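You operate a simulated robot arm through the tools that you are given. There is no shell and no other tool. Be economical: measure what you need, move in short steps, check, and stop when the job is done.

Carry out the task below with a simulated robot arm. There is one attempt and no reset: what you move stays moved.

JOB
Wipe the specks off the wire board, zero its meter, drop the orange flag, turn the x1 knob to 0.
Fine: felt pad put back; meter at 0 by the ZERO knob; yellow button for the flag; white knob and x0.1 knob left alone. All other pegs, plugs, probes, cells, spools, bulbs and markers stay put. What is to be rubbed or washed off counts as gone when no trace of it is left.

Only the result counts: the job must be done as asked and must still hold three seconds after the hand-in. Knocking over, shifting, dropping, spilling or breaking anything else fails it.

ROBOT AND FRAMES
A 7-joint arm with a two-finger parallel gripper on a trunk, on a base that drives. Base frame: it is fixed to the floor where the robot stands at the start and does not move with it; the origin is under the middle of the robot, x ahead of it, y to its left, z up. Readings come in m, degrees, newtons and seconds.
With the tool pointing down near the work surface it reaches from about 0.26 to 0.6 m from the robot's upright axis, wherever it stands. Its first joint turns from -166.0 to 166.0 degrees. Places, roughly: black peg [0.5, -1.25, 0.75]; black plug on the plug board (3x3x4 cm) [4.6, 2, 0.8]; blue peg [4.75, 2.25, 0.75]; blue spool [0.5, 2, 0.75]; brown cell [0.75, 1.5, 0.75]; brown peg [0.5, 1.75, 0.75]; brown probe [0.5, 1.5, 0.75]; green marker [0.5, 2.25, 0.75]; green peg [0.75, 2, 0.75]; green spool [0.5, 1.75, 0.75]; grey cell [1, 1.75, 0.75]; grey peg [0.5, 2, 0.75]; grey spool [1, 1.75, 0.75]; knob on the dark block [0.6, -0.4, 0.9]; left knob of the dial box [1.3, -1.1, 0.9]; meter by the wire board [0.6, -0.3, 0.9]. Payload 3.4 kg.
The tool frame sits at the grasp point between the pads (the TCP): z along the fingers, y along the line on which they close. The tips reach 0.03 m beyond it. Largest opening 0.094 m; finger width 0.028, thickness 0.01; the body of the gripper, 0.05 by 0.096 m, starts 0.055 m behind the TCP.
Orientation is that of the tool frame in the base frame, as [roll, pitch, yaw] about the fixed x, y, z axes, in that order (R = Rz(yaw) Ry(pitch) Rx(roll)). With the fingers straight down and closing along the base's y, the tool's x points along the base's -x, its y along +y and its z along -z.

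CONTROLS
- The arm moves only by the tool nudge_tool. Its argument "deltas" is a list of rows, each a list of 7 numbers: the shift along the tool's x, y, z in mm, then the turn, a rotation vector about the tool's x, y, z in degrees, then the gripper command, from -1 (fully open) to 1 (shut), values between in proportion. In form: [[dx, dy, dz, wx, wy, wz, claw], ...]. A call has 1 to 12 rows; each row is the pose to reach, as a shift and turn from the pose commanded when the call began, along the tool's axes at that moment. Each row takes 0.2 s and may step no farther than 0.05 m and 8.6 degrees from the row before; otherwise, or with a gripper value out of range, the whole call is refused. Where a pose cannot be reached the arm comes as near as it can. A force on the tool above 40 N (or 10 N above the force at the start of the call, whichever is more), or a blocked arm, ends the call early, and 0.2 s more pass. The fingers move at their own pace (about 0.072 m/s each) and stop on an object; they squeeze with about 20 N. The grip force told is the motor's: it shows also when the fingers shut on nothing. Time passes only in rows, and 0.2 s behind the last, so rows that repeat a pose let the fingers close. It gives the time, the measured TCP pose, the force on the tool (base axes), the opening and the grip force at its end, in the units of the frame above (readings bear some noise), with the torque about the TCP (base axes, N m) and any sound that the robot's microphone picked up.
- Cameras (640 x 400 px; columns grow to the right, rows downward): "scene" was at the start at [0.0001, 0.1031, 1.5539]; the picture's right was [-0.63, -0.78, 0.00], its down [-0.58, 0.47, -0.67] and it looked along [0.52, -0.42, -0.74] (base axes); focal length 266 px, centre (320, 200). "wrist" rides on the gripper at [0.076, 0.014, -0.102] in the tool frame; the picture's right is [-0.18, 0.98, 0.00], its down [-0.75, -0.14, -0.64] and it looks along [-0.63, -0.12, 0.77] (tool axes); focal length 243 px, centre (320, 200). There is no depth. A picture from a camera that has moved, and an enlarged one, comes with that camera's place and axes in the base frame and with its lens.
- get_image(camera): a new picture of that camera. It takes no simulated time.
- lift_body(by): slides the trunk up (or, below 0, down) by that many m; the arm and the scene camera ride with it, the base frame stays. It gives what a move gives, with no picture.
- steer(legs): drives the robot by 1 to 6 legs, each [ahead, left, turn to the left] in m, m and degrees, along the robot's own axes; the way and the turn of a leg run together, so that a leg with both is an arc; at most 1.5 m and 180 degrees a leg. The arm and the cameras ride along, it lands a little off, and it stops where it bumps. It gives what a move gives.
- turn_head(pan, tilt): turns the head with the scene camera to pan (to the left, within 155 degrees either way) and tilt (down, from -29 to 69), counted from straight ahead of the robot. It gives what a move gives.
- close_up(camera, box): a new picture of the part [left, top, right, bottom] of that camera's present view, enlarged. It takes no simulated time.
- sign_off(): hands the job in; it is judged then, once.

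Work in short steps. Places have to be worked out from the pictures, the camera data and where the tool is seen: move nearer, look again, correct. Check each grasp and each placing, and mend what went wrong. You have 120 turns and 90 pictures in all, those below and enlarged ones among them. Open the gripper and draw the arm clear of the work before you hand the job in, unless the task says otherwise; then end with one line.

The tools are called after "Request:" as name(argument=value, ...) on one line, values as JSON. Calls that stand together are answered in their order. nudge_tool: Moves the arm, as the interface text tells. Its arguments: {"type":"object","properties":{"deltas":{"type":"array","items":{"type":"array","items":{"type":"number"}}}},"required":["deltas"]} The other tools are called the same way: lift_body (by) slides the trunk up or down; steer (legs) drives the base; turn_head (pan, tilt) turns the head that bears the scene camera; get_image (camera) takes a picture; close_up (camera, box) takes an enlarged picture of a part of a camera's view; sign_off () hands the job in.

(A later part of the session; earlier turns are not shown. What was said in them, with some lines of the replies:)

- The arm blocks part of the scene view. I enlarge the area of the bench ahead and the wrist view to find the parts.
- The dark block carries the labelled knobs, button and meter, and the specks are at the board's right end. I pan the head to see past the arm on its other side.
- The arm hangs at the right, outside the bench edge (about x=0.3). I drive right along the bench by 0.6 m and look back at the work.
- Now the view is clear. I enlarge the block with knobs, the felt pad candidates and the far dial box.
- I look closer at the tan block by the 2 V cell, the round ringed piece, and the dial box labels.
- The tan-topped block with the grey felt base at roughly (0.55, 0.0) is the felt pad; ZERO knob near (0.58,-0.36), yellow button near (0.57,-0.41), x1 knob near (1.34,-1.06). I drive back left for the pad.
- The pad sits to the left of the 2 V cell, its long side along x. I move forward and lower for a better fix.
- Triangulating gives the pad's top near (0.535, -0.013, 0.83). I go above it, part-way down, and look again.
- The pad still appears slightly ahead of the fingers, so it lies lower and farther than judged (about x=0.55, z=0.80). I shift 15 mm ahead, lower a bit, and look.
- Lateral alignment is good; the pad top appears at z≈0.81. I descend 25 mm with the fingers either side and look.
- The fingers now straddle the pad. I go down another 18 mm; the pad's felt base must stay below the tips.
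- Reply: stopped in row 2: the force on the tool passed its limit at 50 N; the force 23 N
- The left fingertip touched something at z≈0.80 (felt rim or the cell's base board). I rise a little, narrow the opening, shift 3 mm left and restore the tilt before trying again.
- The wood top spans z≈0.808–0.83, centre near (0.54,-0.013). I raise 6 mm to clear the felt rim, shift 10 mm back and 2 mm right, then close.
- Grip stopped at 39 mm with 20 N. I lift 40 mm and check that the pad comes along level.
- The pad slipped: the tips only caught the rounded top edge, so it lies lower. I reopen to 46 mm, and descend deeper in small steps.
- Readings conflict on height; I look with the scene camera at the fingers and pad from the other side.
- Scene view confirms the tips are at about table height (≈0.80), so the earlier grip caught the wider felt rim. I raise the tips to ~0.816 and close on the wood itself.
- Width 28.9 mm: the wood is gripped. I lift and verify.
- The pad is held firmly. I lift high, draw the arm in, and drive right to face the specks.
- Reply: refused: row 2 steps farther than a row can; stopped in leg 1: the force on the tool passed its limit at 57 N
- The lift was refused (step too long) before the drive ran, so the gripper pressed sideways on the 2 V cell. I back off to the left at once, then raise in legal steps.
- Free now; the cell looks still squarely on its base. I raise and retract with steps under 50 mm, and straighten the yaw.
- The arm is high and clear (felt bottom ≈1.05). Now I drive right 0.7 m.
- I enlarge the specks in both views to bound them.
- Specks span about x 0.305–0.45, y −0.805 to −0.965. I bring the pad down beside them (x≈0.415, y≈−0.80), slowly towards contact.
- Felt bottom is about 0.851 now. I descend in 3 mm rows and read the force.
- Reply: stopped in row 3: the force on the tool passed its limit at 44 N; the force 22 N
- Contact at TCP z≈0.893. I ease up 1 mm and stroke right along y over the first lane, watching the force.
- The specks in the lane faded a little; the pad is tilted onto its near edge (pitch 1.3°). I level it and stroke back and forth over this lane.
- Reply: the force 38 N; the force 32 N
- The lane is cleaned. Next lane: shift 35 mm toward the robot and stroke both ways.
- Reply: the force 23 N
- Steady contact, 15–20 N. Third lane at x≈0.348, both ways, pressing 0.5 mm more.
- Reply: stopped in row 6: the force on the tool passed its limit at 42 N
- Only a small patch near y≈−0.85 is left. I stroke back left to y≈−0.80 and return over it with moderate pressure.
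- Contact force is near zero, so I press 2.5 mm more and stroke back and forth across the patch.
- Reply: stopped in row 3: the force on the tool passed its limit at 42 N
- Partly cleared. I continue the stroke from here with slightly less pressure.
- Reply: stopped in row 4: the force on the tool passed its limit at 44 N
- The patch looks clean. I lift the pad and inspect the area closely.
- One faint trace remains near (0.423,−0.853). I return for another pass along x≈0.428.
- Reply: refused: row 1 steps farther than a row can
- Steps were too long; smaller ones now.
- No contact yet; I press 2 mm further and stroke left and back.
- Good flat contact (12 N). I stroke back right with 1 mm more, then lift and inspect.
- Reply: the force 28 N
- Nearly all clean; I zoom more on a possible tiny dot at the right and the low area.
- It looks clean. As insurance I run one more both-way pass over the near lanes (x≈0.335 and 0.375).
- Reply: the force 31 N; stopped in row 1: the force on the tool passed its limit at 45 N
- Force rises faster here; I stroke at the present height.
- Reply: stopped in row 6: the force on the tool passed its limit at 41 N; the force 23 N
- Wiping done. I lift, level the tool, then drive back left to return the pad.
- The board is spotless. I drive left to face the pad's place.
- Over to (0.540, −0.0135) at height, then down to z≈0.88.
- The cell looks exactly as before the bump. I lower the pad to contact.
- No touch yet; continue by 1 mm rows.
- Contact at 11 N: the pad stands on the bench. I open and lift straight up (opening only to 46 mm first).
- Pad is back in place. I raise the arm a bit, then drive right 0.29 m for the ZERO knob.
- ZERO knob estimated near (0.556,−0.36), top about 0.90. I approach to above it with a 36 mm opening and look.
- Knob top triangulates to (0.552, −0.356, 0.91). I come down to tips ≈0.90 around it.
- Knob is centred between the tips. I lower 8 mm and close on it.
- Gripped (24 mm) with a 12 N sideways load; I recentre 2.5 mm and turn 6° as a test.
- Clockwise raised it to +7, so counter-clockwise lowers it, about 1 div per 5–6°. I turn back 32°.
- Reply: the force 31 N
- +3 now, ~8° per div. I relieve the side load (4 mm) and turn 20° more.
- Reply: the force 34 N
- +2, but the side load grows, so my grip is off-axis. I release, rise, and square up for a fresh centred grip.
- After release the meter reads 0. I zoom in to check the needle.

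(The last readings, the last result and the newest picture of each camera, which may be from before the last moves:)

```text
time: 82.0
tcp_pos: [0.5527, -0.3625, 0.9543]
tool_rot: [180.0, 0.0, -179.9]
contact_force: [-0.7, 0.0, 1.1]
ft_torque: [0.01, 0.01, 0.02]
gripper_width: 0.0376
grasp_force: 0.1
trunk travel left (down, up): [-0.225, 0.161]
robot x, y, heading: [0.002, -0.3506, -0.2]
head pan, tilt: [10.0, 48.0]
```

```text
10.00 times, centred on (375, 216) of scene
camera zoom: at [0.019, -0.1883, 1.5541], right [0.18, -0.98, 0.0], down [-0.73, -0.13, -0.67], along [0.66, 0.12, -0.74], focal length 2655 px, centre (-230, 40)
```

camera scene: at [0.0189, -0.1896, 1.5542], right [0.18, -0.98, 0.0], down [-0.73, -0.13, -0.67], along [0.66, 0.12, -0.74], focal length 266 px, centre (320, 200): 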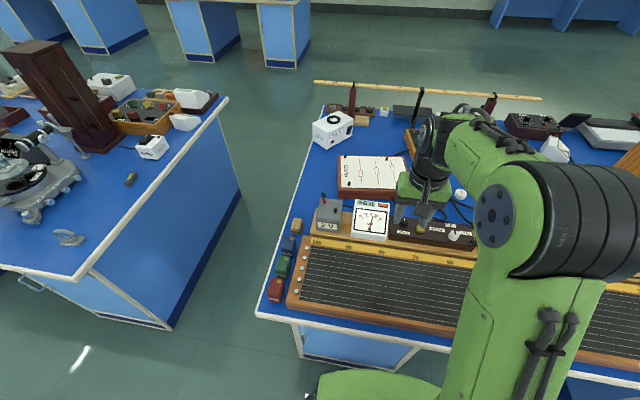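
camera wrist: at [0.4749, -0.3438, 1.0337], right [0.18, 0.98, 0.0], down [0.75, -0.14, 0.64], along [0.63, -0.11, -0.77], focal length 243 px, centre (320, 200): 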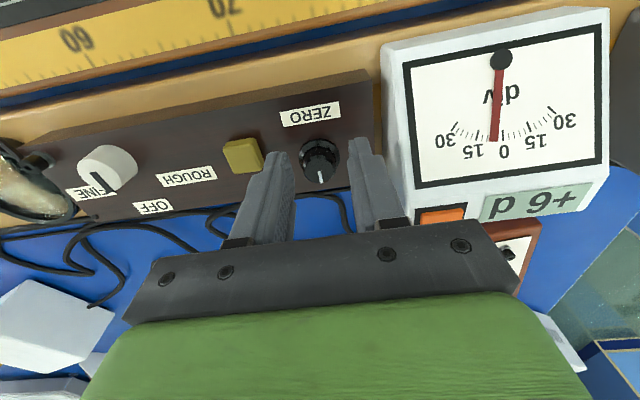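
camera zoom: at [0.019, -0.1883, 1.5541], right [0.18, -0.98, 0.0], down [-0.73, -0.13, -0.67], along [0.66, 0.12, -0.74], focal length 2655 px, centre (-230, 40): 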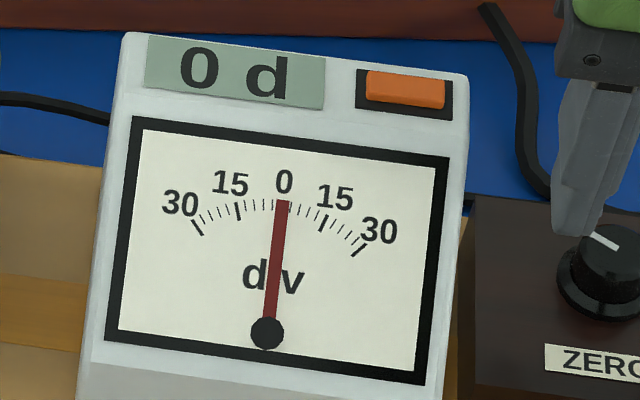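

Meter at 0. Now the yellow button at about (0.543,−0.406, top ≈0.90): I close the fingers and hover over it.

Request:
nudge_tool(deltas=[[0, 0, -20, 0, 0, 0, 0.6], [5, -22, -20, 0, 0, 0, 1], [10, -44, -20, 0, 0, 0, 1], [10, -44, 0, 0, 0, 0, 1], [10, -44, 8, 0, 0, 0, 1]])

Request:
close_up(camera="wrist", box=[220, 80, 420, 205])

Request:
close_up(camera="scene", box=[340, 170, 460, 250])

```text
time: 83.2
tcp_pos: [0.5425, -0.407, 0.9472]
tool_rot: [180.0, -0.1, -179.8]
contact_force: [0.4, -0.9, 0.5]
ft_torque: [0.01, 0.0, -0.01]
gripper_width: 0.0002
grasp_force: 20.0
trunk travel left (down, up): [-0.225, 0.161]
robot x, y, heading: [0.0039, -0.3563, 0.1]
head pan, tilt: [10.0, 48.0]
```

```text
3.20 times, centred on (320, 142) of wrist
camera zoom: at [0.4662, -0.3938, 1.0469], right [0.18, 0.98, 0.0], down [0.75, -0.14, 0.64], along [0.63, -0.11, -0.77], focal length 776 px, centre (320, 384)
```

zoom: 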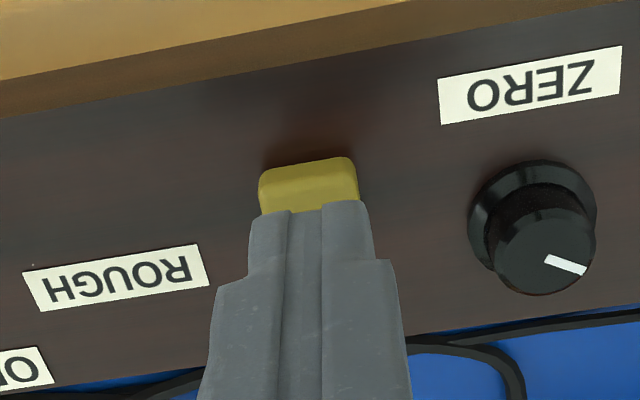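

```text
5.00 times, centred on (400, 210) of scene
camera zoom: at [0.0187, -0.1885, 1.5541], right [0.18, -0.98, 0.0], down [-0.73, -0.13, -0.67], along [0.66, 0.12, -0.74], focal length 1327 px, centre (-80, 150)
```

zoom: 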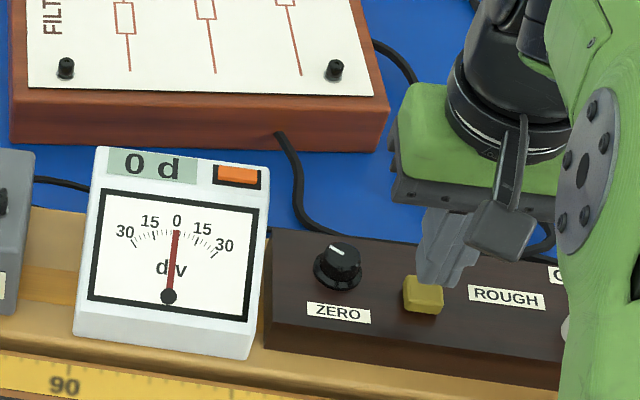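

Aligned; I shift 4 mm nearer and press down in small rows.

Request:
nudge_tool(deltas=[[4, 1, 8, 0, 0, 0, 1], [4, 1, 14, 0, 0, 0, 1], [4, 1, 17, 0, 0, 0, 1], [4, 1, 19, 0, 0, 0, 1], [4, 1, 20, 0, 0, 0, 1]])

Request:
close_up(camera="scene", box=[340, 170, 460, 250])

```text
time: 84.4
tcp_pos: [0.5392, -0.4058, 0.9254]
tool_rot: [-180.0, 0.0, -179.6]
contact_force: [-0.4, -0.9, 0.4]
ft_torque: [-0.01, 0.01, 0.01]
gripper_width: 0.0
grasp_force: 20.0
trunk travel left (down, up): [-0.225, 0.161]
robot x, y, heading: [0.0038, -0.3564, 0.1]
head pan, tilt: [10.0, 48.0]
```

```text
5.00 times, centred on (400, 210) of scene
camera zoom: at [0.0189, -0.1884, 1.5541], right [0.18, -0.98, 0.0], down [-0.73, -0.13, -0.67], along [0.66, 0.12, -0.74], focal length 1327 px, centre (-80, 150)
```

zoom: 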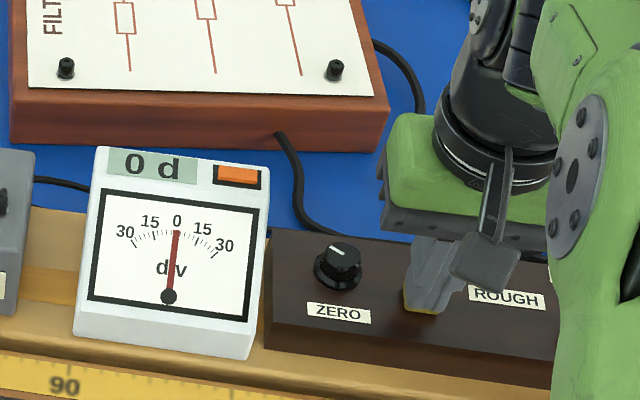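

No contact yet at tip 0.895; continue down in 2 mm rows.

Request:
nudge_tool(deltas=[[0, 0, 2, 0, 0, 0, 1], [0, 0, 4, 0, 0, 0, 1], [0, 0, 6, 0, 0, 0, 1], [0, 0, 7, 0, 0, 0, 1], [0, 0, 8, 0, 0, 0, 1]])

Request:
close_up(camera="scene", box=[340, 170, 460, 250])

```text
time: 85.6
tcp_pos: [0.5398, -0.4054, 0.9182]
tool_rot: [-180.0, 0.0, -179.7]
contact_force: [1.5, -0.5, 1.9]
ft_torque: [0.0, -0.02, 0.02]
gripper_width: 0.0
grasp_force: 20.2
trunk travel left (down, up): [-0.225, 0.161]
robot x, y, heading: [0.0037, -0.3581, 0.2]
head pan, tilt: [10.0, 48.0]
heard: click
```

```text
5.00 times, centred on (400, 210) of scene
camera zoom: at [0.0189, -0.1883, 1.5541], right [0.18, -0.98, 0.0], down [-0.73, -0.13, -0.67], along [0.66, 0.12, -0.74], focal length 1327 px, centre (-80, 150)
```

zoom: 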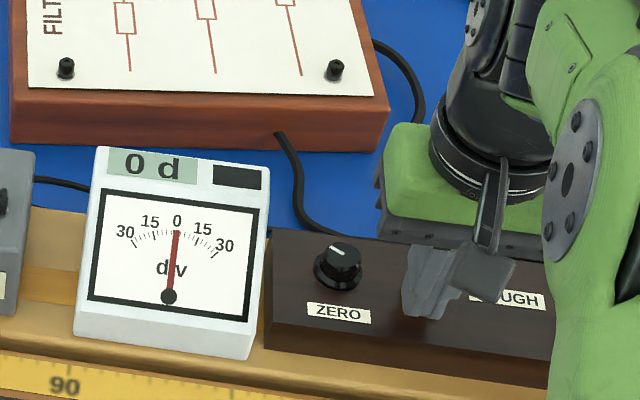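

Click heard and the orange flag is gone. I raise and tuck the arm, then look to the right for a way round the bench.

Request:
nudge_tool(deltas=[[0, 0, -20, 0, 0, 0, 1], [0, 0, -60, 0, 0, 0, 1], [0, 0, -105, 0, 0, 0, 1], [40, 0, -135, 0, 0, 0, 1], [80, 0, -160, 0, 0, 0, 1], [120, 0, -185, 0, 0, 0, 1], [160, 0, -210, 0, 0, 0, 1], [190, 0, -245, 0, 0, 0, 1], [210, 0, -285, 0, 0, 0, 1]])

Request:
turn_head(pan=-50, tilt=25)

Request:
get_image(camera="scene")

```text
time: 87.6
tcp_pos: [0.3285, -0.4064, 1.2027]
tool_rot: [-179.9, 0.0, -179.7]
contact_force: [-0.1, 0.5, -0.1]
ft_torque: [-0.03, 0.0, 0.02]
gripper_width: 0.0
grasp_force: 19.4
trunk travel left (down, up): [-0.225, 0.161]
robot x, y, heading: [0.0037, -0.351, 0.2]
head pan, tilt: [10.0, 48.0]
```

```text
time: 88.9
tcp_pos: [0.3302, -0.4062, 1.2029]
tool_rot: [179.9, 0.0, -179.6]
contact_force: [-1.1, -0.3, -0.5]
ft_torque: [-0.01, 0.0, 0.03]
gripper_width: 0.0
grasp_force: 19.7
trunk travel left (down, up): [-0.225, 0.161]
robot x, y, heading: [0.0034, -0.3521, 0.2]
head pan, tilt: [-50.0, 25.0]
```

```text
21 pictures are left
camera scene: at [0.0007, -0.2726, 1.5888], right [-0.76, -0.65, 0.0], down [-0.27, 0.32, -0.91], along [0.58, -0.69, -0.42], focal length 266 px, centre (320, 200)
```

scene: 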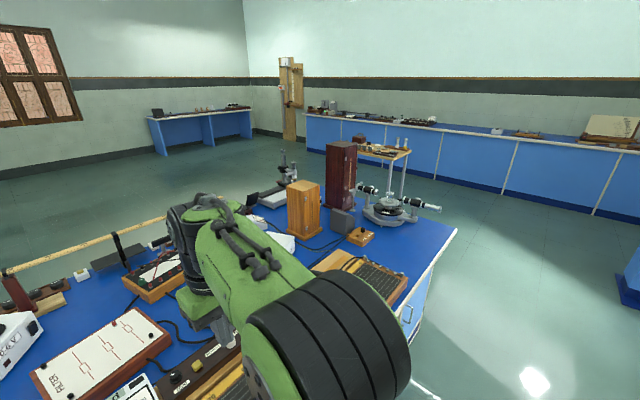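

The right end of the bench is near y=−1.75 with open floor beyond. I drive right past it, then ahead along its end.

Request:
steer(legs=[[0, -1.0, 0], [0, -0.95, 0], [1.0, 0, 0], [0.95, 0, 0]])

```text
time: 108.0
tcp_pos: [2.3184, -2.3305, 1.204]
tool_rot: [-179.9, 0.0, -179.1]
contact_force: [-0.6, -0.4, 0.4]
ft_torque: [-0.03, 0.0, 0.0]
gripper_width: 0.0001
grasp_force: 19.6
trunk travel left (down, up): [-0.225, 0.161]
robot x, y, heading: [1.9886, -2.2832, 0.9]
head pan, tilt: [-50.0, 25.0]
```

At (1.99,−2.28). I turn around and look along the far side of the bench.

Request:
steer(legs=[[0, 0, 179]])

Request:
turn_head(pan=-50, tilt=30)

Request:
get_image(camera="scene")

```text
time: 115.7
tcp_pos: [1.6678, -2.2151, 1.2039]
tool_rot: [-180.0, 0.0, -2.0]
contact_force: [-0.1, -0.5, 0.8]
ft_torque: [0.0, 0.0, -0.04]
gripper_width: 0.0002
grasp_force: 19.7
trunk travel left (down, up): [-0.225, 0.161]
robot x, y, heading: [1.9931, -2.2802, 177.9]
head pan, tilt: [-50.0, 25.0]
```

```text
time: 116.3
tcp_pos: [1.6666, -2.2149, 1.2037]
tool_rot: [180.0, -0.1, -1.9]
contact_force: [-0.1, 1.1, -0.1]
ft_torque: [0.01, 0.03, 0.0]
gripper_width: 0.0
grasp_force: 19.6
trunk travel left (down, up): [-0.225, 0.161]
robot x, y, heading: [1.9943, -2.2782, 178.2]
head pan, tilt: [-50.0, 30.0]
```

```text
20 pictures are left
camera scene: at [1.9885, -2.3629, 1.5809], right [0.79, 0.61, 0.0], down [0.31, -0.39, -0.87], along [-0.53, 0.68, -0.5], focal length 266 px, centre (320, 200)
```

scene: 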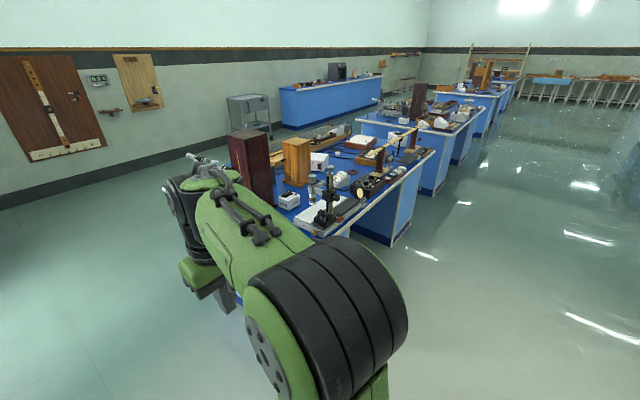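

Far edge is at x≈1.43, floor clear. I drive to y≈−1.05, squared up, still back from the bench.

Request:
steer(legs=[[0, -1.22, 1.8]])

Request:
turn_head(pan=-8, tilt=45)

Request:
get_image(camera="scene")

```text
time: 122.5
tcp_pos: [1.6862, -1.0224, 1.2035]
tool_rot: [179.9, 0.1, 0.2]
contact_force: [0.2, -0.9, 1.1]
ft_torque: [-0.02, 0.02, 0.03]
gripper_width: 0.0002
grasp_force: 20.0
trunk travel left (down, up): [-0.225, 0.161]
robot x, y, heading: [2.0156, -1.0748, -179.9]
head pan, tilt: [-50.0, 30.0]
```

```text
time: 123.5
tcp_pos: [1.6856, -1.0238, 1.2036]
tool_rot: [-180.0, -0.1, 0.2]
contact_force: [-0.2, -0.8, 0.0]
ft_torque: [-0.02, -0.02, 0.01]
gripper_width: 0.0
grasp_force: 20.2
trunk travel left (down, up): [-0.225, 0.161]
robot x, y, heading: [2.015, -1.0776, -179.9]
head pan, tilt: [-8.0, 45.0]
```

```text
19 pictures are left
camera scene: at [1.9911, -1.2169, 1.5583], right [0.14, 0.99, 0.0], down [0.7, -0.1, -0.71], along [-0.7, 0.1, -0.71], focal length 266 px, centre (320, 200)
```

scene: 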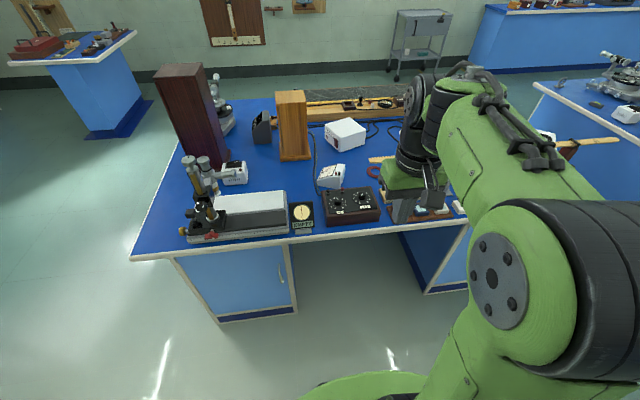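

The dial box is in front, x1 (left) knob near (1.355,−1.062). I drive ahead 0.24 m.

Request:
steer(legs=[[0.24, 0, 0]])

Request:
close_up(camera="scene", box=[280, 180, 440, 280])

```text
time: 125.3
tcp_pos: [1.4455, -1.0233, 1.203]
tool_rot: [180.0, -0.1, 0.2]
contact_force: [-0.8, 0.2, 0.7]
ft_torque: [-0.02, -0.01, 0.01]
gripper_width: 0.0
grasp_force: 19.8
trunk travel left (down, up): [-0.225, 0.161]
robot x, y, heading: [1.7714, -1.0745, 180.2]
head pan, tilt: [-8.0, 45.0]
```

```text
4.00 times, centred on (360, 230) of scene
camera zoom: at [1.7492, -1.217, 1.5582], right [0.14, 0.99, 0.0], down [0.7, -0.1, -0.71], along [-0.7, 0.1, -0.71], focal length 1062 px, centre (160, 80)
```

zoom: 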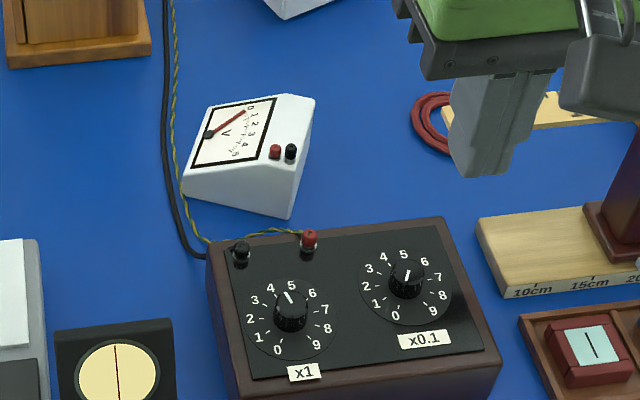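

x1 points at 4; 0 is 144° counter-clockwise. I bring the open gripper above the knob at (1.332,−1.063).

Request:
nudge_tool(deltas=[[-30, 10, 20, 0, 0, 0, 0.15], [-65, 25, 50, 0, 0, 0, 0.15], [-95, 35, 85, 0, 0, 0, 0.15], [-112, 40, 125, 0, 0, 0, 0.15], [-112, 40, 170, 0, 0, 0, 0.15], [-112, 40, 203, 0, 0, 0, 0.15], [-112, 40, 203, 0, 0, 0, 0.15]])

Request:
get_image(camera="wrist")

```text
time: 126.9
tcp_pos: [1.3339, -1.0642, 1.0009]
tool_rot: [180.0, 0.0, 0.2]
contact_force: [0.1, -0.5, -0.1]
ft_torque: [0.0, 0.04, -0.03]
gripper_width: 0.04
grasp_force: 0.0
trunk travel left (down, up): [-0.225, 0.161]
robot x, y, heading: [1.7756, -1.0763, 179.9]
head pan, tilt: [-8.0, 45.0]
```

```text
17 pictures are left
camera wrist: at [1.41, -1.078, 1.1014], right [-0.18, -0.98, 0.0], down [-0.75, 0.14, 0.64], along [-0.63, 0.12, -0.77], focal length 243 px, centre (320, 200)
```

wrist: 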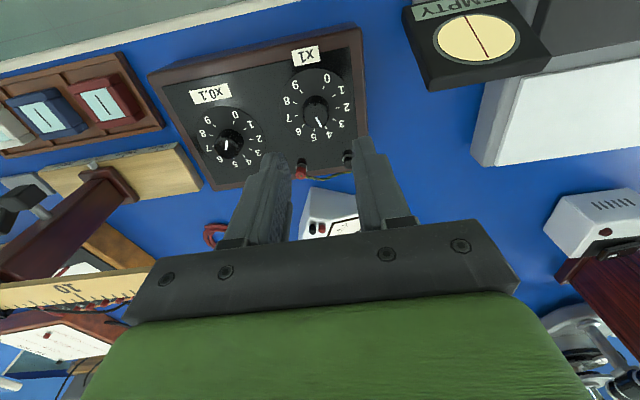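

Knob top ≈(1.327,−1.062,0.887). I pre-rotate the wrist 72° clockwise while centring above it.

Request:
nudge_tool(deltas=[[-3, -1, 10, 0, 0, 8, 0.15], [-6, -2, 20, 0, 0, 16, 0.15], [-6, -2, 30, 0, 0, 24, 0.15], [-6, -2, 40, 0, 0, 32, 0.15], [-6, -2, 50, 0, 0, 40, 0.15], [-6, -2, 50, 0, 0, 48, 0.15], [-6, -2, 50, 0, 0, 56, 0.15], [-6, -2, 50, 0, 0, 64, 0.15], [-6, -2, 50, 0, 0, 72, 0.15], [-6, -2, 50, 0, 0, 72, 0.15]])

Request:
close_up(camera="wrist", box=[200, 60, 440, 210])

```text
time: 129.1
tcp_pos: [1.3277, -1.0618, 0.9511]
tool_rot: [-179.9, 0.0, -71.9]
contact_force: [0.1, 0.2, -0.2]
ft_torque: [0.02, 0.0, -0.06]
gripper_width: 0.0401
grasp_force: 0.1
trunk travel left (down, up): [-0.225, 0.161]
robot x, y, heading: [1.7672, -1.0785, 179.8]
head pan, tilt: [-8.0, 45.0]
```

```text
2.67 times, centred on (320, 135) of wrist
camera zoom: at [1.3376, -1.139, 1.052], right [-0.99, -0.13, 0.0], down [-0.1, 0.76, 0.64], along [-0.08, 0.64, -0.77], focal length 647 px, centre (320, 373)
```

zoom: 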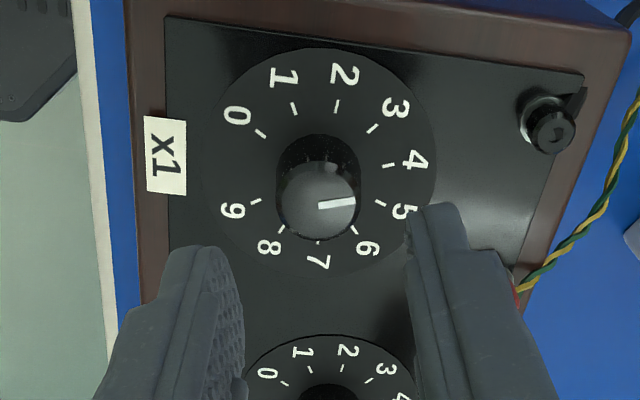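

Centred over the knob, pointer at 4. I descend 46 mm and close.

Request:
nudge_tool(deltas=[[0, 0, 20, 0, 0, 0, 0.15], [0, 0, 35, 0, 0, 0, 0.15], [0, 0, 42, 0, 0, 0, 0.15], [0, 0, 46, 0, 0, 0, 0.15], [0, 0, 46, 0, 0, 0, 0.5], [0, 0, 46, 0, 0, 0, 1], [0, 0, 46, 0, 0, 0, 1]])

Request:
close_up(camera="wrist", box=[200, 60, 440, 210])

```text
time: 130.7
tcp_pos: [1.3288, -1.0623, 0.9041]
tool_rot: [-180.0, 0.0, -71.8]
contact_force: [5.7, 0.8, -3.3]
ft_torque: [0.32, -0.06, -0.02]
gripper_width: 0.0252
grasp_force: 44.9
trunk travel left (down, up): [-0.225, 0.161]
robot x, y, heading: [1.7713, -1.0758, 180.1]
head pan, tilt: [-8.0, 45.0]
```

```text
2.67 times, centred on (320, 135) of wrist
camera zoom: at [1.3385, -1.1387, 1.0055], right [-0.99, -0.13, 0.0], down [-0.1, 0.76, 0.64], along [-0.08, 0.64, -0.77], focal length 647 px, centre (320, 373)
```

zoom: 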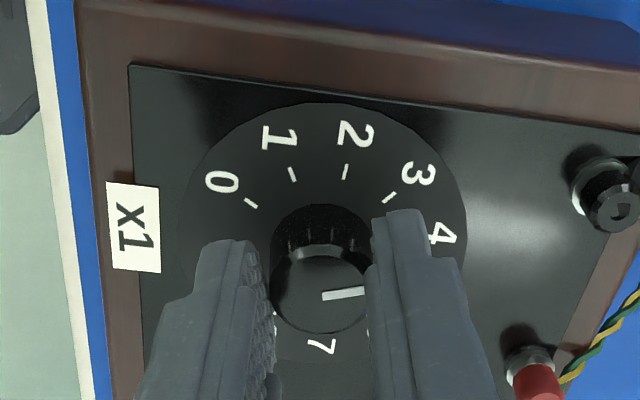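

Gripped at 25 mm, low side load. I turn 64° counter-clockwise and check.

Request:
nudge_tool(deltas=[[0, 0, 0, 0, 0, -6, 1], [0, 0, 0, 0, 0, -12, 1], [0, 0, 0, 0, 0, -18, 1], [0, 0, 0, 0, 0, -24, 1], [0, 0, 0, 0, 0, -31, 1], [0, 0, 0, 0, 0, -38, 1], [0, 0, 0, 0, 0, -45, 1], [0, 0, 0, 0, 0, -52, 1], [0, 0, 0, 0, 0, -58, 1], [0, 0, 0, 0, 0, -64, 1]])

```text
time: 132.9
tcp_pos: [1.3313, -1.0594, 0.9037]
tool_rot: [-180.0, -0.2, -7.9]
contact_force: [21.1, 14.1, -20.2]
ft_torque: [0.39, 0.11, -0.02]
gripper_width: 0.0252
grasp_force: 44.9
trunk travel left (down, up): [-0.225, 0.161]
robot x, y, heading: [1.7734, -1.08, 180.2]
head pan, tilt: [-8.0, 45.0]
```

Side load has grown to ~25 N. I relieve it by shifting 3 mm along the push and continue 40°.

Request:
nudge_tool(deltas=[[3, -2.5, -1.5, 0, 0, 0, 1], [3, -2.5, -1.5, 0, 0, -6, 1], [3, -2.5, -1.5, 0, 0, -13, 1], [3, -2.5, -1.5, 0, 0, -20, 1], [3, -2.5, -1.5, 0, 0, -27, 1], [3, -2.5, -1.5, 0, 0, -34, 1], [3, -2.5, -1.5, 0, 0, -40, 1], [3, -2.5, -1.5, 0, 0, -40, 1]])

Request:
close_up(camera="wrist", box=[200, 60, 440, 210])

```text
time: 134.7
tcp_pos: [1.3307, -1.0572, 0.9053]
tool_rot: [179.9, 0.0, 32.2]
contact_force: [5.1, 13.9, -30.9]
ft_torque: [0.48, -0.38, -0.03]
gripper_width: 0.0252
grasp_force: 45.1
trunk travel left (down, up): [-0.225, 0.161]
robot x, y, heading: [1.7754, -1.0752, 180.3]
head pan, tilt: [-8.0, 45.0]
```

```text
2.67 times, centred on (320, 135) of wrist
camera zoom: at [1.4015, -1.0293, 1.0062], right [0.37, -0.93, 0.0], down [-0.71, -0.28, 0.64], along [-0.59, -0.24, -0.77], focal length 647 px, centre (320, 373)
```

zoom: 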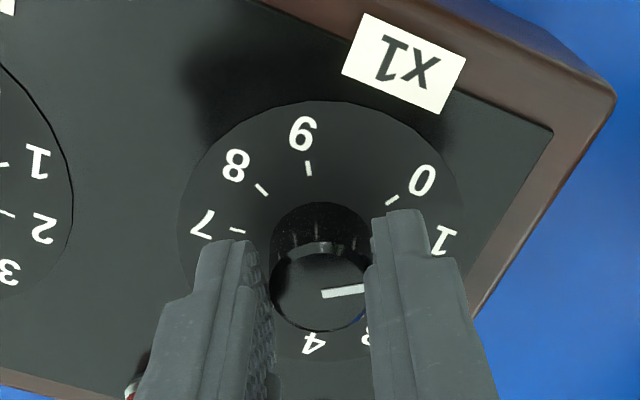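

The knob follows rigidly; pointer now near 1. I ease down 2 mm, relieve slightly, and turn the remaining 40°.

Request:
nudge_tool(deltas=[[1, -1.5, 2.5, 0, 0, 0, 1], [1, -1.5, 2.5, 0, 0, -7, 1], [1, -1.5, 2.5, 0, 0, -14, 1], [1, -1.5, 2.5, 0, 0, -21, 1], [1, -1.5, 2.5, 0, 0, -28, 1], [1, -1.5, 2.5, 0, 0, -35, 1], [1, -1.5, 2.5, 0, 0, -40, 1], [1, -1.5, 2.5, 0, 0, -40, 1]])

Request:
close_up(camera="wrist", box=[200, 60, 440, 210])

```text
time: 136.5
tcp_pos: [1.3279, -1.057, 0.9039]
tool_rot: [-179.9, 0.0, 72.4]
contact_force: [-14.6, 7.7, 14.4]
ft_torque: [-0.09, 0.45, -0.41]
gripper_width: 0.0255
grasp_force: 45.0
trunk travel left (down, up): [-0.225, 0.161]
robot x, y, heading: [1.7752, -1.0771, 179.8]
head pan, tilt: [-8.0, 45.0]
```

```text
2.67 times, centred on (320, 135) of wrist
camera zoom: at [1.3657, -0.9888, 1.0051], right [0.88, -0.47, 0.0], down [-0.36, -0.67, 0.64], along [-0.31, -0.57, -0.76], focal length 647 px, centre (320, 373)
```

zoom: 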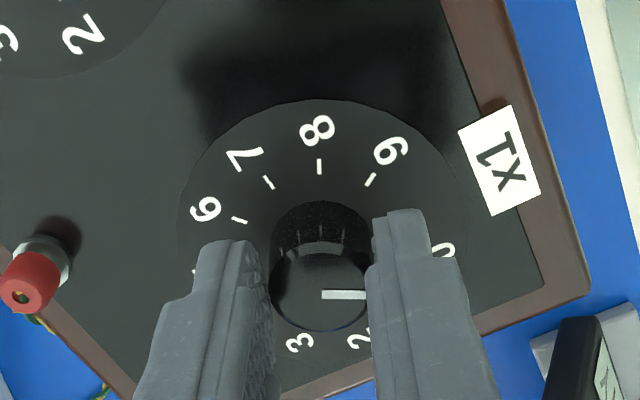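

Pointer is at or close to 0. I release and look from above to verify.

Request:
nudge_tool(deltas=[[0, 0, -1, 0, 0, 0, 0.4], [0, 0, -1, 0, 0, 0, 0.15], [0, 0, -25, 0, 0, 0, 0.15], [0, 0, -50, 0, 0, 0, 0.15]])

Request:
close_up(camera="wrist", box=[200, 60, 440, 210])

```text
time: 137.5
tcp_pos: [1.3314, -1.057, 0.9532]
tool_rot: [179.9, 0.0, 72.2]
contact_force: [0.1, 0.2, -0.3]
ft_torque: [0.03, 0.03, 0.02]
gripper_width: 0.0401
grasp_force: 0.0
trunk travel left (down, up): [-0.225, 0.161]
robot x, y, heading: [1.7721, -1.0792, 180.0]
head pan, tilt: [-8.0, 45.0]
```

```text
2.67 times, centred on (320, 135) of wrist
camera zoom: at [1.3684, -0.9896, 1.0544], right [0.88, -0.48, 0.0], down [-0.37, -0.67, 0.64], along [-0.3, -0.57, -0.77], focal length 647 px, centre (320, 373)
```

zoom: 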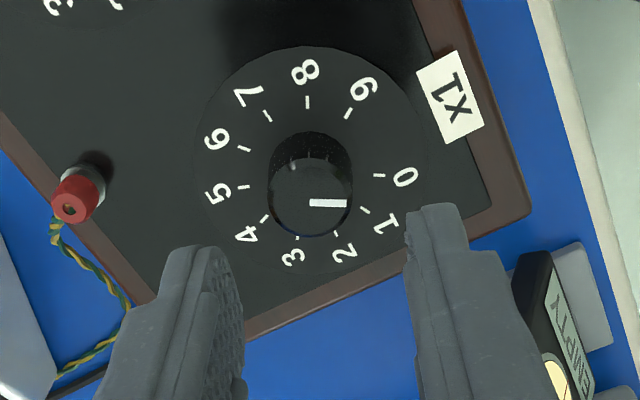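

Pointer seems within ~5° of 0. I take a tighter enlargement to measure it.

Request:
close_up(camera="wrist", box=[270, 75, 370, 155])

```text
5.00 times, centred on (320, 115) of wrist
camera zoom: at [1.3684, -0.9896, 1.0544], right [0.88, -0.48, 0.0], down [-0.37, -0.67, 0.64], along [-0.3, -0.57, -0.77], focal length 1213 px, centre (320, 625)
```

zoom: 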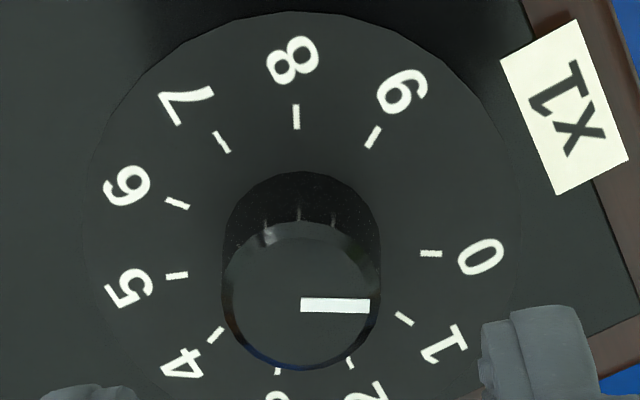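

The pointer is about 5° short of 0 (toward 1). I recentre, regrip, and turn 5.5° more counter-clockwise.

Request:
nudge_tool(deltas=[[-4, -1, 20, 0, 0, 0, 0.15], [-4, -1, 40, 0, 0, 0, 0.15], [-4, -1, 49, 0, 0, 0, 0.15], [-4, -1, 49, 0, 0, 0, 0.5], [-4, -1, 49, 0, 0, 0, 1], [-4, -1, 49, 0, 0, 0, 1], [-4, -1, 49, 0, 0, -2.5, 1], [-4, -1, 49, 0, 0, -5.5, 1], [-4, -1, 49, 0, 0, -5.5, 1]])

Request:
nudge_tool(deltas=[[0, 0, 0, 0, 0, 0, 0.4], [0, 0, 0, 0, 0, 0, 0.15], [0, 0, -25, 0, 0, 0, 0.15], [0, 0, -49, 0, 0, 0, 0.15]])

Request:
close_up(camera="wrist", box=[270, 75, 370, 155])

```text
time: 139.5
tcp_pos: [1.3278, -1.0595, 0.9043]
tool_rot: [-179.8, 0.1, 77.7]
contact_force: [-11.7, 6.3, 5.5]
ft_torque: [0.35, 0.06, -0.29]
gripper_width: 0.0255
grasp_force: 44.8
trunk travel left (down, up): [-0.225, 0.161]
robot x, y, heading: [1.7727, -1.0797, 179.8]
head pan, tilt: [-8.0, 45.0]
```

```text
time: 140.5
tcp_pos: [1.33, -1.0611, 0.9531]
tool_rot: [179.9, -0.1, 77.7]
contact_force: [-0.2, -0.3, -0.1]
ft_torque: [0.0, -0.02, 0.03]
gripper_width: 0.0402
grasp_force: 0.1
trunk travel left (down, up): [-0.225, 0.161]
robot x, y, heading: [1.7776, -1.0743, 179.9]
head pan, tilt: [-8.0, 45.0]
```

```text
5.00 times, centred on (320, 115) of wrist
camera zoom: at [1.3589, -0.9907, 1.0542], right [0.92, -0.39, 0.0], down [-0.3, -0.71, 0.64], along [-0.25, -0.59, -0.77], focal length 1213 px, centre (320, 625)
```

zoom: 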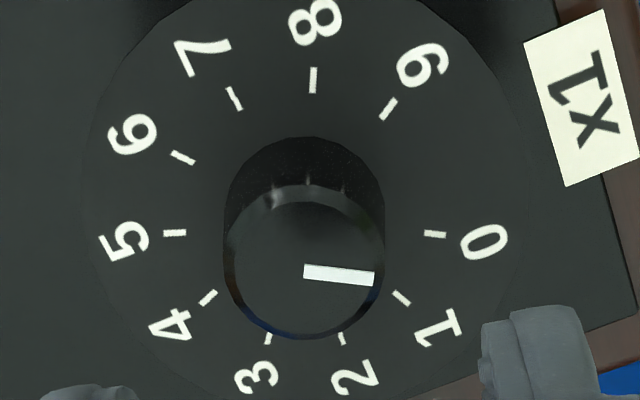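

The pointer sprang back to the same spot, suggesting a detent or stop. I draw the arm back and compare both knobs from the scene camera.

Request:
nudge_tool(deltas=[[0, 0, -40, 0, 0, 0, 0.15], [0, 0, -85, 0, 0, 0, 0.15], [-10, 30, -115, 0, 0, 5, 0.15], [-20, 70, -130, 0, 0, 10, 0.15], [-30, 110, -145, 0, 0, 15, 0.15], [-40, 140, -160, 0, 0, 20, 0.15]])

Request:
close_up(camera="scene", box=[325, 240, 405, 290])

```text
time: 141.9
tcp_pos: [1.459, -1.13, 1.1135]
tool_rot: [-180.0, -0.1, 57.7]
contact_force: [-0.6, 0.5, 0.0]
ft_torque: [0.02, -0.02, 0.01]
gripper_width: 0.0398
grasp_force: 0.1
trunk travel left (down, up): [-0.225, 0.161]
robot x, y, heading: [1.7734, -1.076, 179.8]
head pan, tilt: [-8.0, 45.0]
```

```text
8.00 times, centred on (365, 265) of scene
camera zoom: at [1.7518, -1.2171, 1.5583], right [0.14, 0.99, 0.0], down [0.7, -0.1, -0.71], along [-0.7, 0.1, -0.71], focal length 2124 px, centre (-40, -320)
```

zoom: 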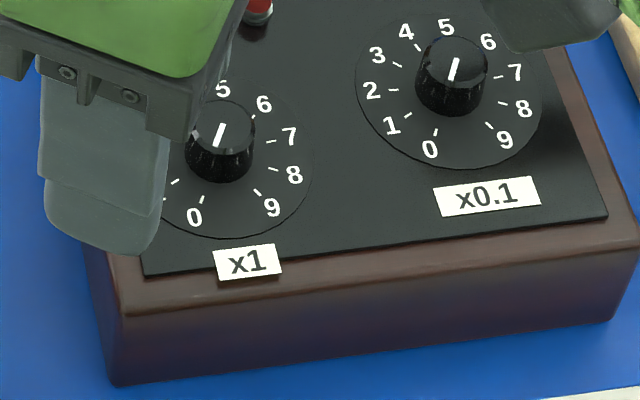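

Both knobs' marks are parallel: x0.1 (at rest, untouched) shows the same slight visual offset, and x1 sprang back to this spot, so x1 is seated at its 0 detent. I open the gripper, lift clear and back away.

Request:
nudge_tool(deltas=[[0, 0, -30, 0, 0, 0, -1], [0, 0, -60, 0, 0, 0, -1], [0, 0, -90, 0, 0, 0, -1]])

Request:
steer(legs=[[-0.25, 0, 0]])

Request:
turn_head(pan=3, tilt=42)

Request:
get_image(camera="scene")

```text
time: 142.7
tcp_pos: [1.4571, -1.1307, 1.2035]
tool_rot: [-179.9, -0.1, 57.7]
contact_force: [0.3, -0.1, -0.3]
ft_torque: [-0.01, -0.02, 0.01]
gripper_width: 0.0939
grasp_force: 0.0
trunk travel left (down, up): [-0.225, 0.161]
robot x, y, heading: [1.772, -1.0788, 180.2]
head pan, tilt: [-8.0, 45.0]
```

```text
time: 144.6
tcp_pos: [1.7104, -1.1315, 1.2044]
tool_rot: [180.0, 0.1, 57.7]
contact_force: [0.2, -0.6, 0.2]
ft_torque: [-0.01, 0.04, 0.02]
gripper_width: 0.0941
grasp_force: 0.0
trunk travel left (down, up): [-0.225, 0.161]
robot x, y, heading: [2.0238, -1.0773, 179.9]
head pan, tilt: [-8.0, 45.0]
```

```text
time: 145.3
tcp_pos: [1.7076, -1.1302, 1.2026]
tool_rot: [180.0, -0.1, 57.7]
contact_force: [-0.6, 0.2, -0.5]
ft_torque: [0.0, 0.05, 0.01]
gripper_width: 0.0942
grasp_force: 0.1
trunk travel left (down, up): [-0.225, 0.161]
robot x, y, heading: [2.0217, -1.0783, 179.9]
head pan, tilt: [3.0, 42.0]
```

```text
8 pictures are left
camera scene: at [1.9987, -1.2327, 1.5626], right [-0.05, 1.0, 0.0], down [0.67, 0.03, -0.74], along [-0.74, -0.04, -0.67], focal length 266 px, centre (320, 200)
```

scene: 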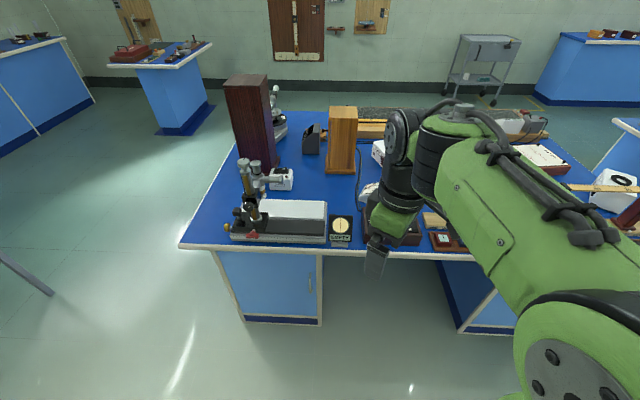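

The arm hides the dial box; I shift right 0.4 m for a final clear check of both knobs.

Request:
steer(legs=[[0, -0.4, 0]])

Request:
get_image(camera="scene")

```text
time: 147.8
tcp_pos: [1.7094, -0.729, 1.2041]
tool_rot: [179.9, 0.2, 57.6]
contact_force: [-1.2, -0.4, -0.2]
ft_torque: [0.02, -0.01, -0.01]
gripper_width: 0.0939
grasp_force: 0.1
trunk travel left (down, up): [-0.225, 0.161]
robot x, y, heading: [2.0228, -0.6759, 179.9]
head pan, tilt: [3.0, 42.0]
```

```text
7 pictures are left
camera scene: at [1.9992, -0.8313, 1.5627], right [-0.05, 1.0, 0.0], down [0.67, 0.03, -0.74], along [-0.74, -0.04, -0.67], focal length 266 px, centre (320, 200)
```

scene: 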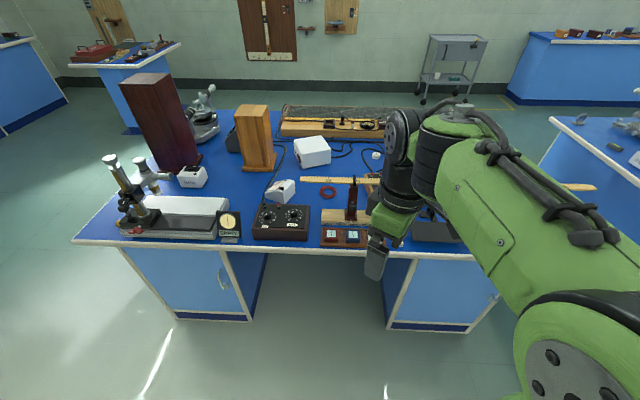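

Now the dial box is clear; I enlarge it.

Request:
close_up(camera="scene", box=[250, 198, 315, 242])

```text
9.09 times, centred on (282, 220) of scene
camera zoom: at [1.9992, -0.8313, 1.5627], right [-0.05, 1.0, 0.0], down [0.67, 0.03, -0.74], along [-0.74, -0.04, -0.67], focal length 2413 px, centre (661, 18)
```

zoom: 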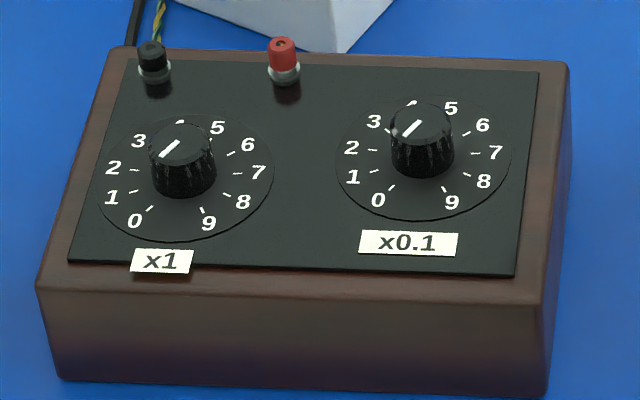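

The x1 pointer lines up with 0, just like the untouched x0.1 knob. The board was clean, the pad was back, and the meter read 0 with its flag dropped when I left them. The gripper is open and the arm is clear, so I hand in.

Request:
sign_off()

```text
The job is handed in.
```

I handed the job in with every part done: specks wiped off and the felt pad back in its place, meter at 0, orange flag dropped, and the x1 knob at 0. On the way I bumped the 2 V cell once with the gripper, but it looked unmoved afterwards.
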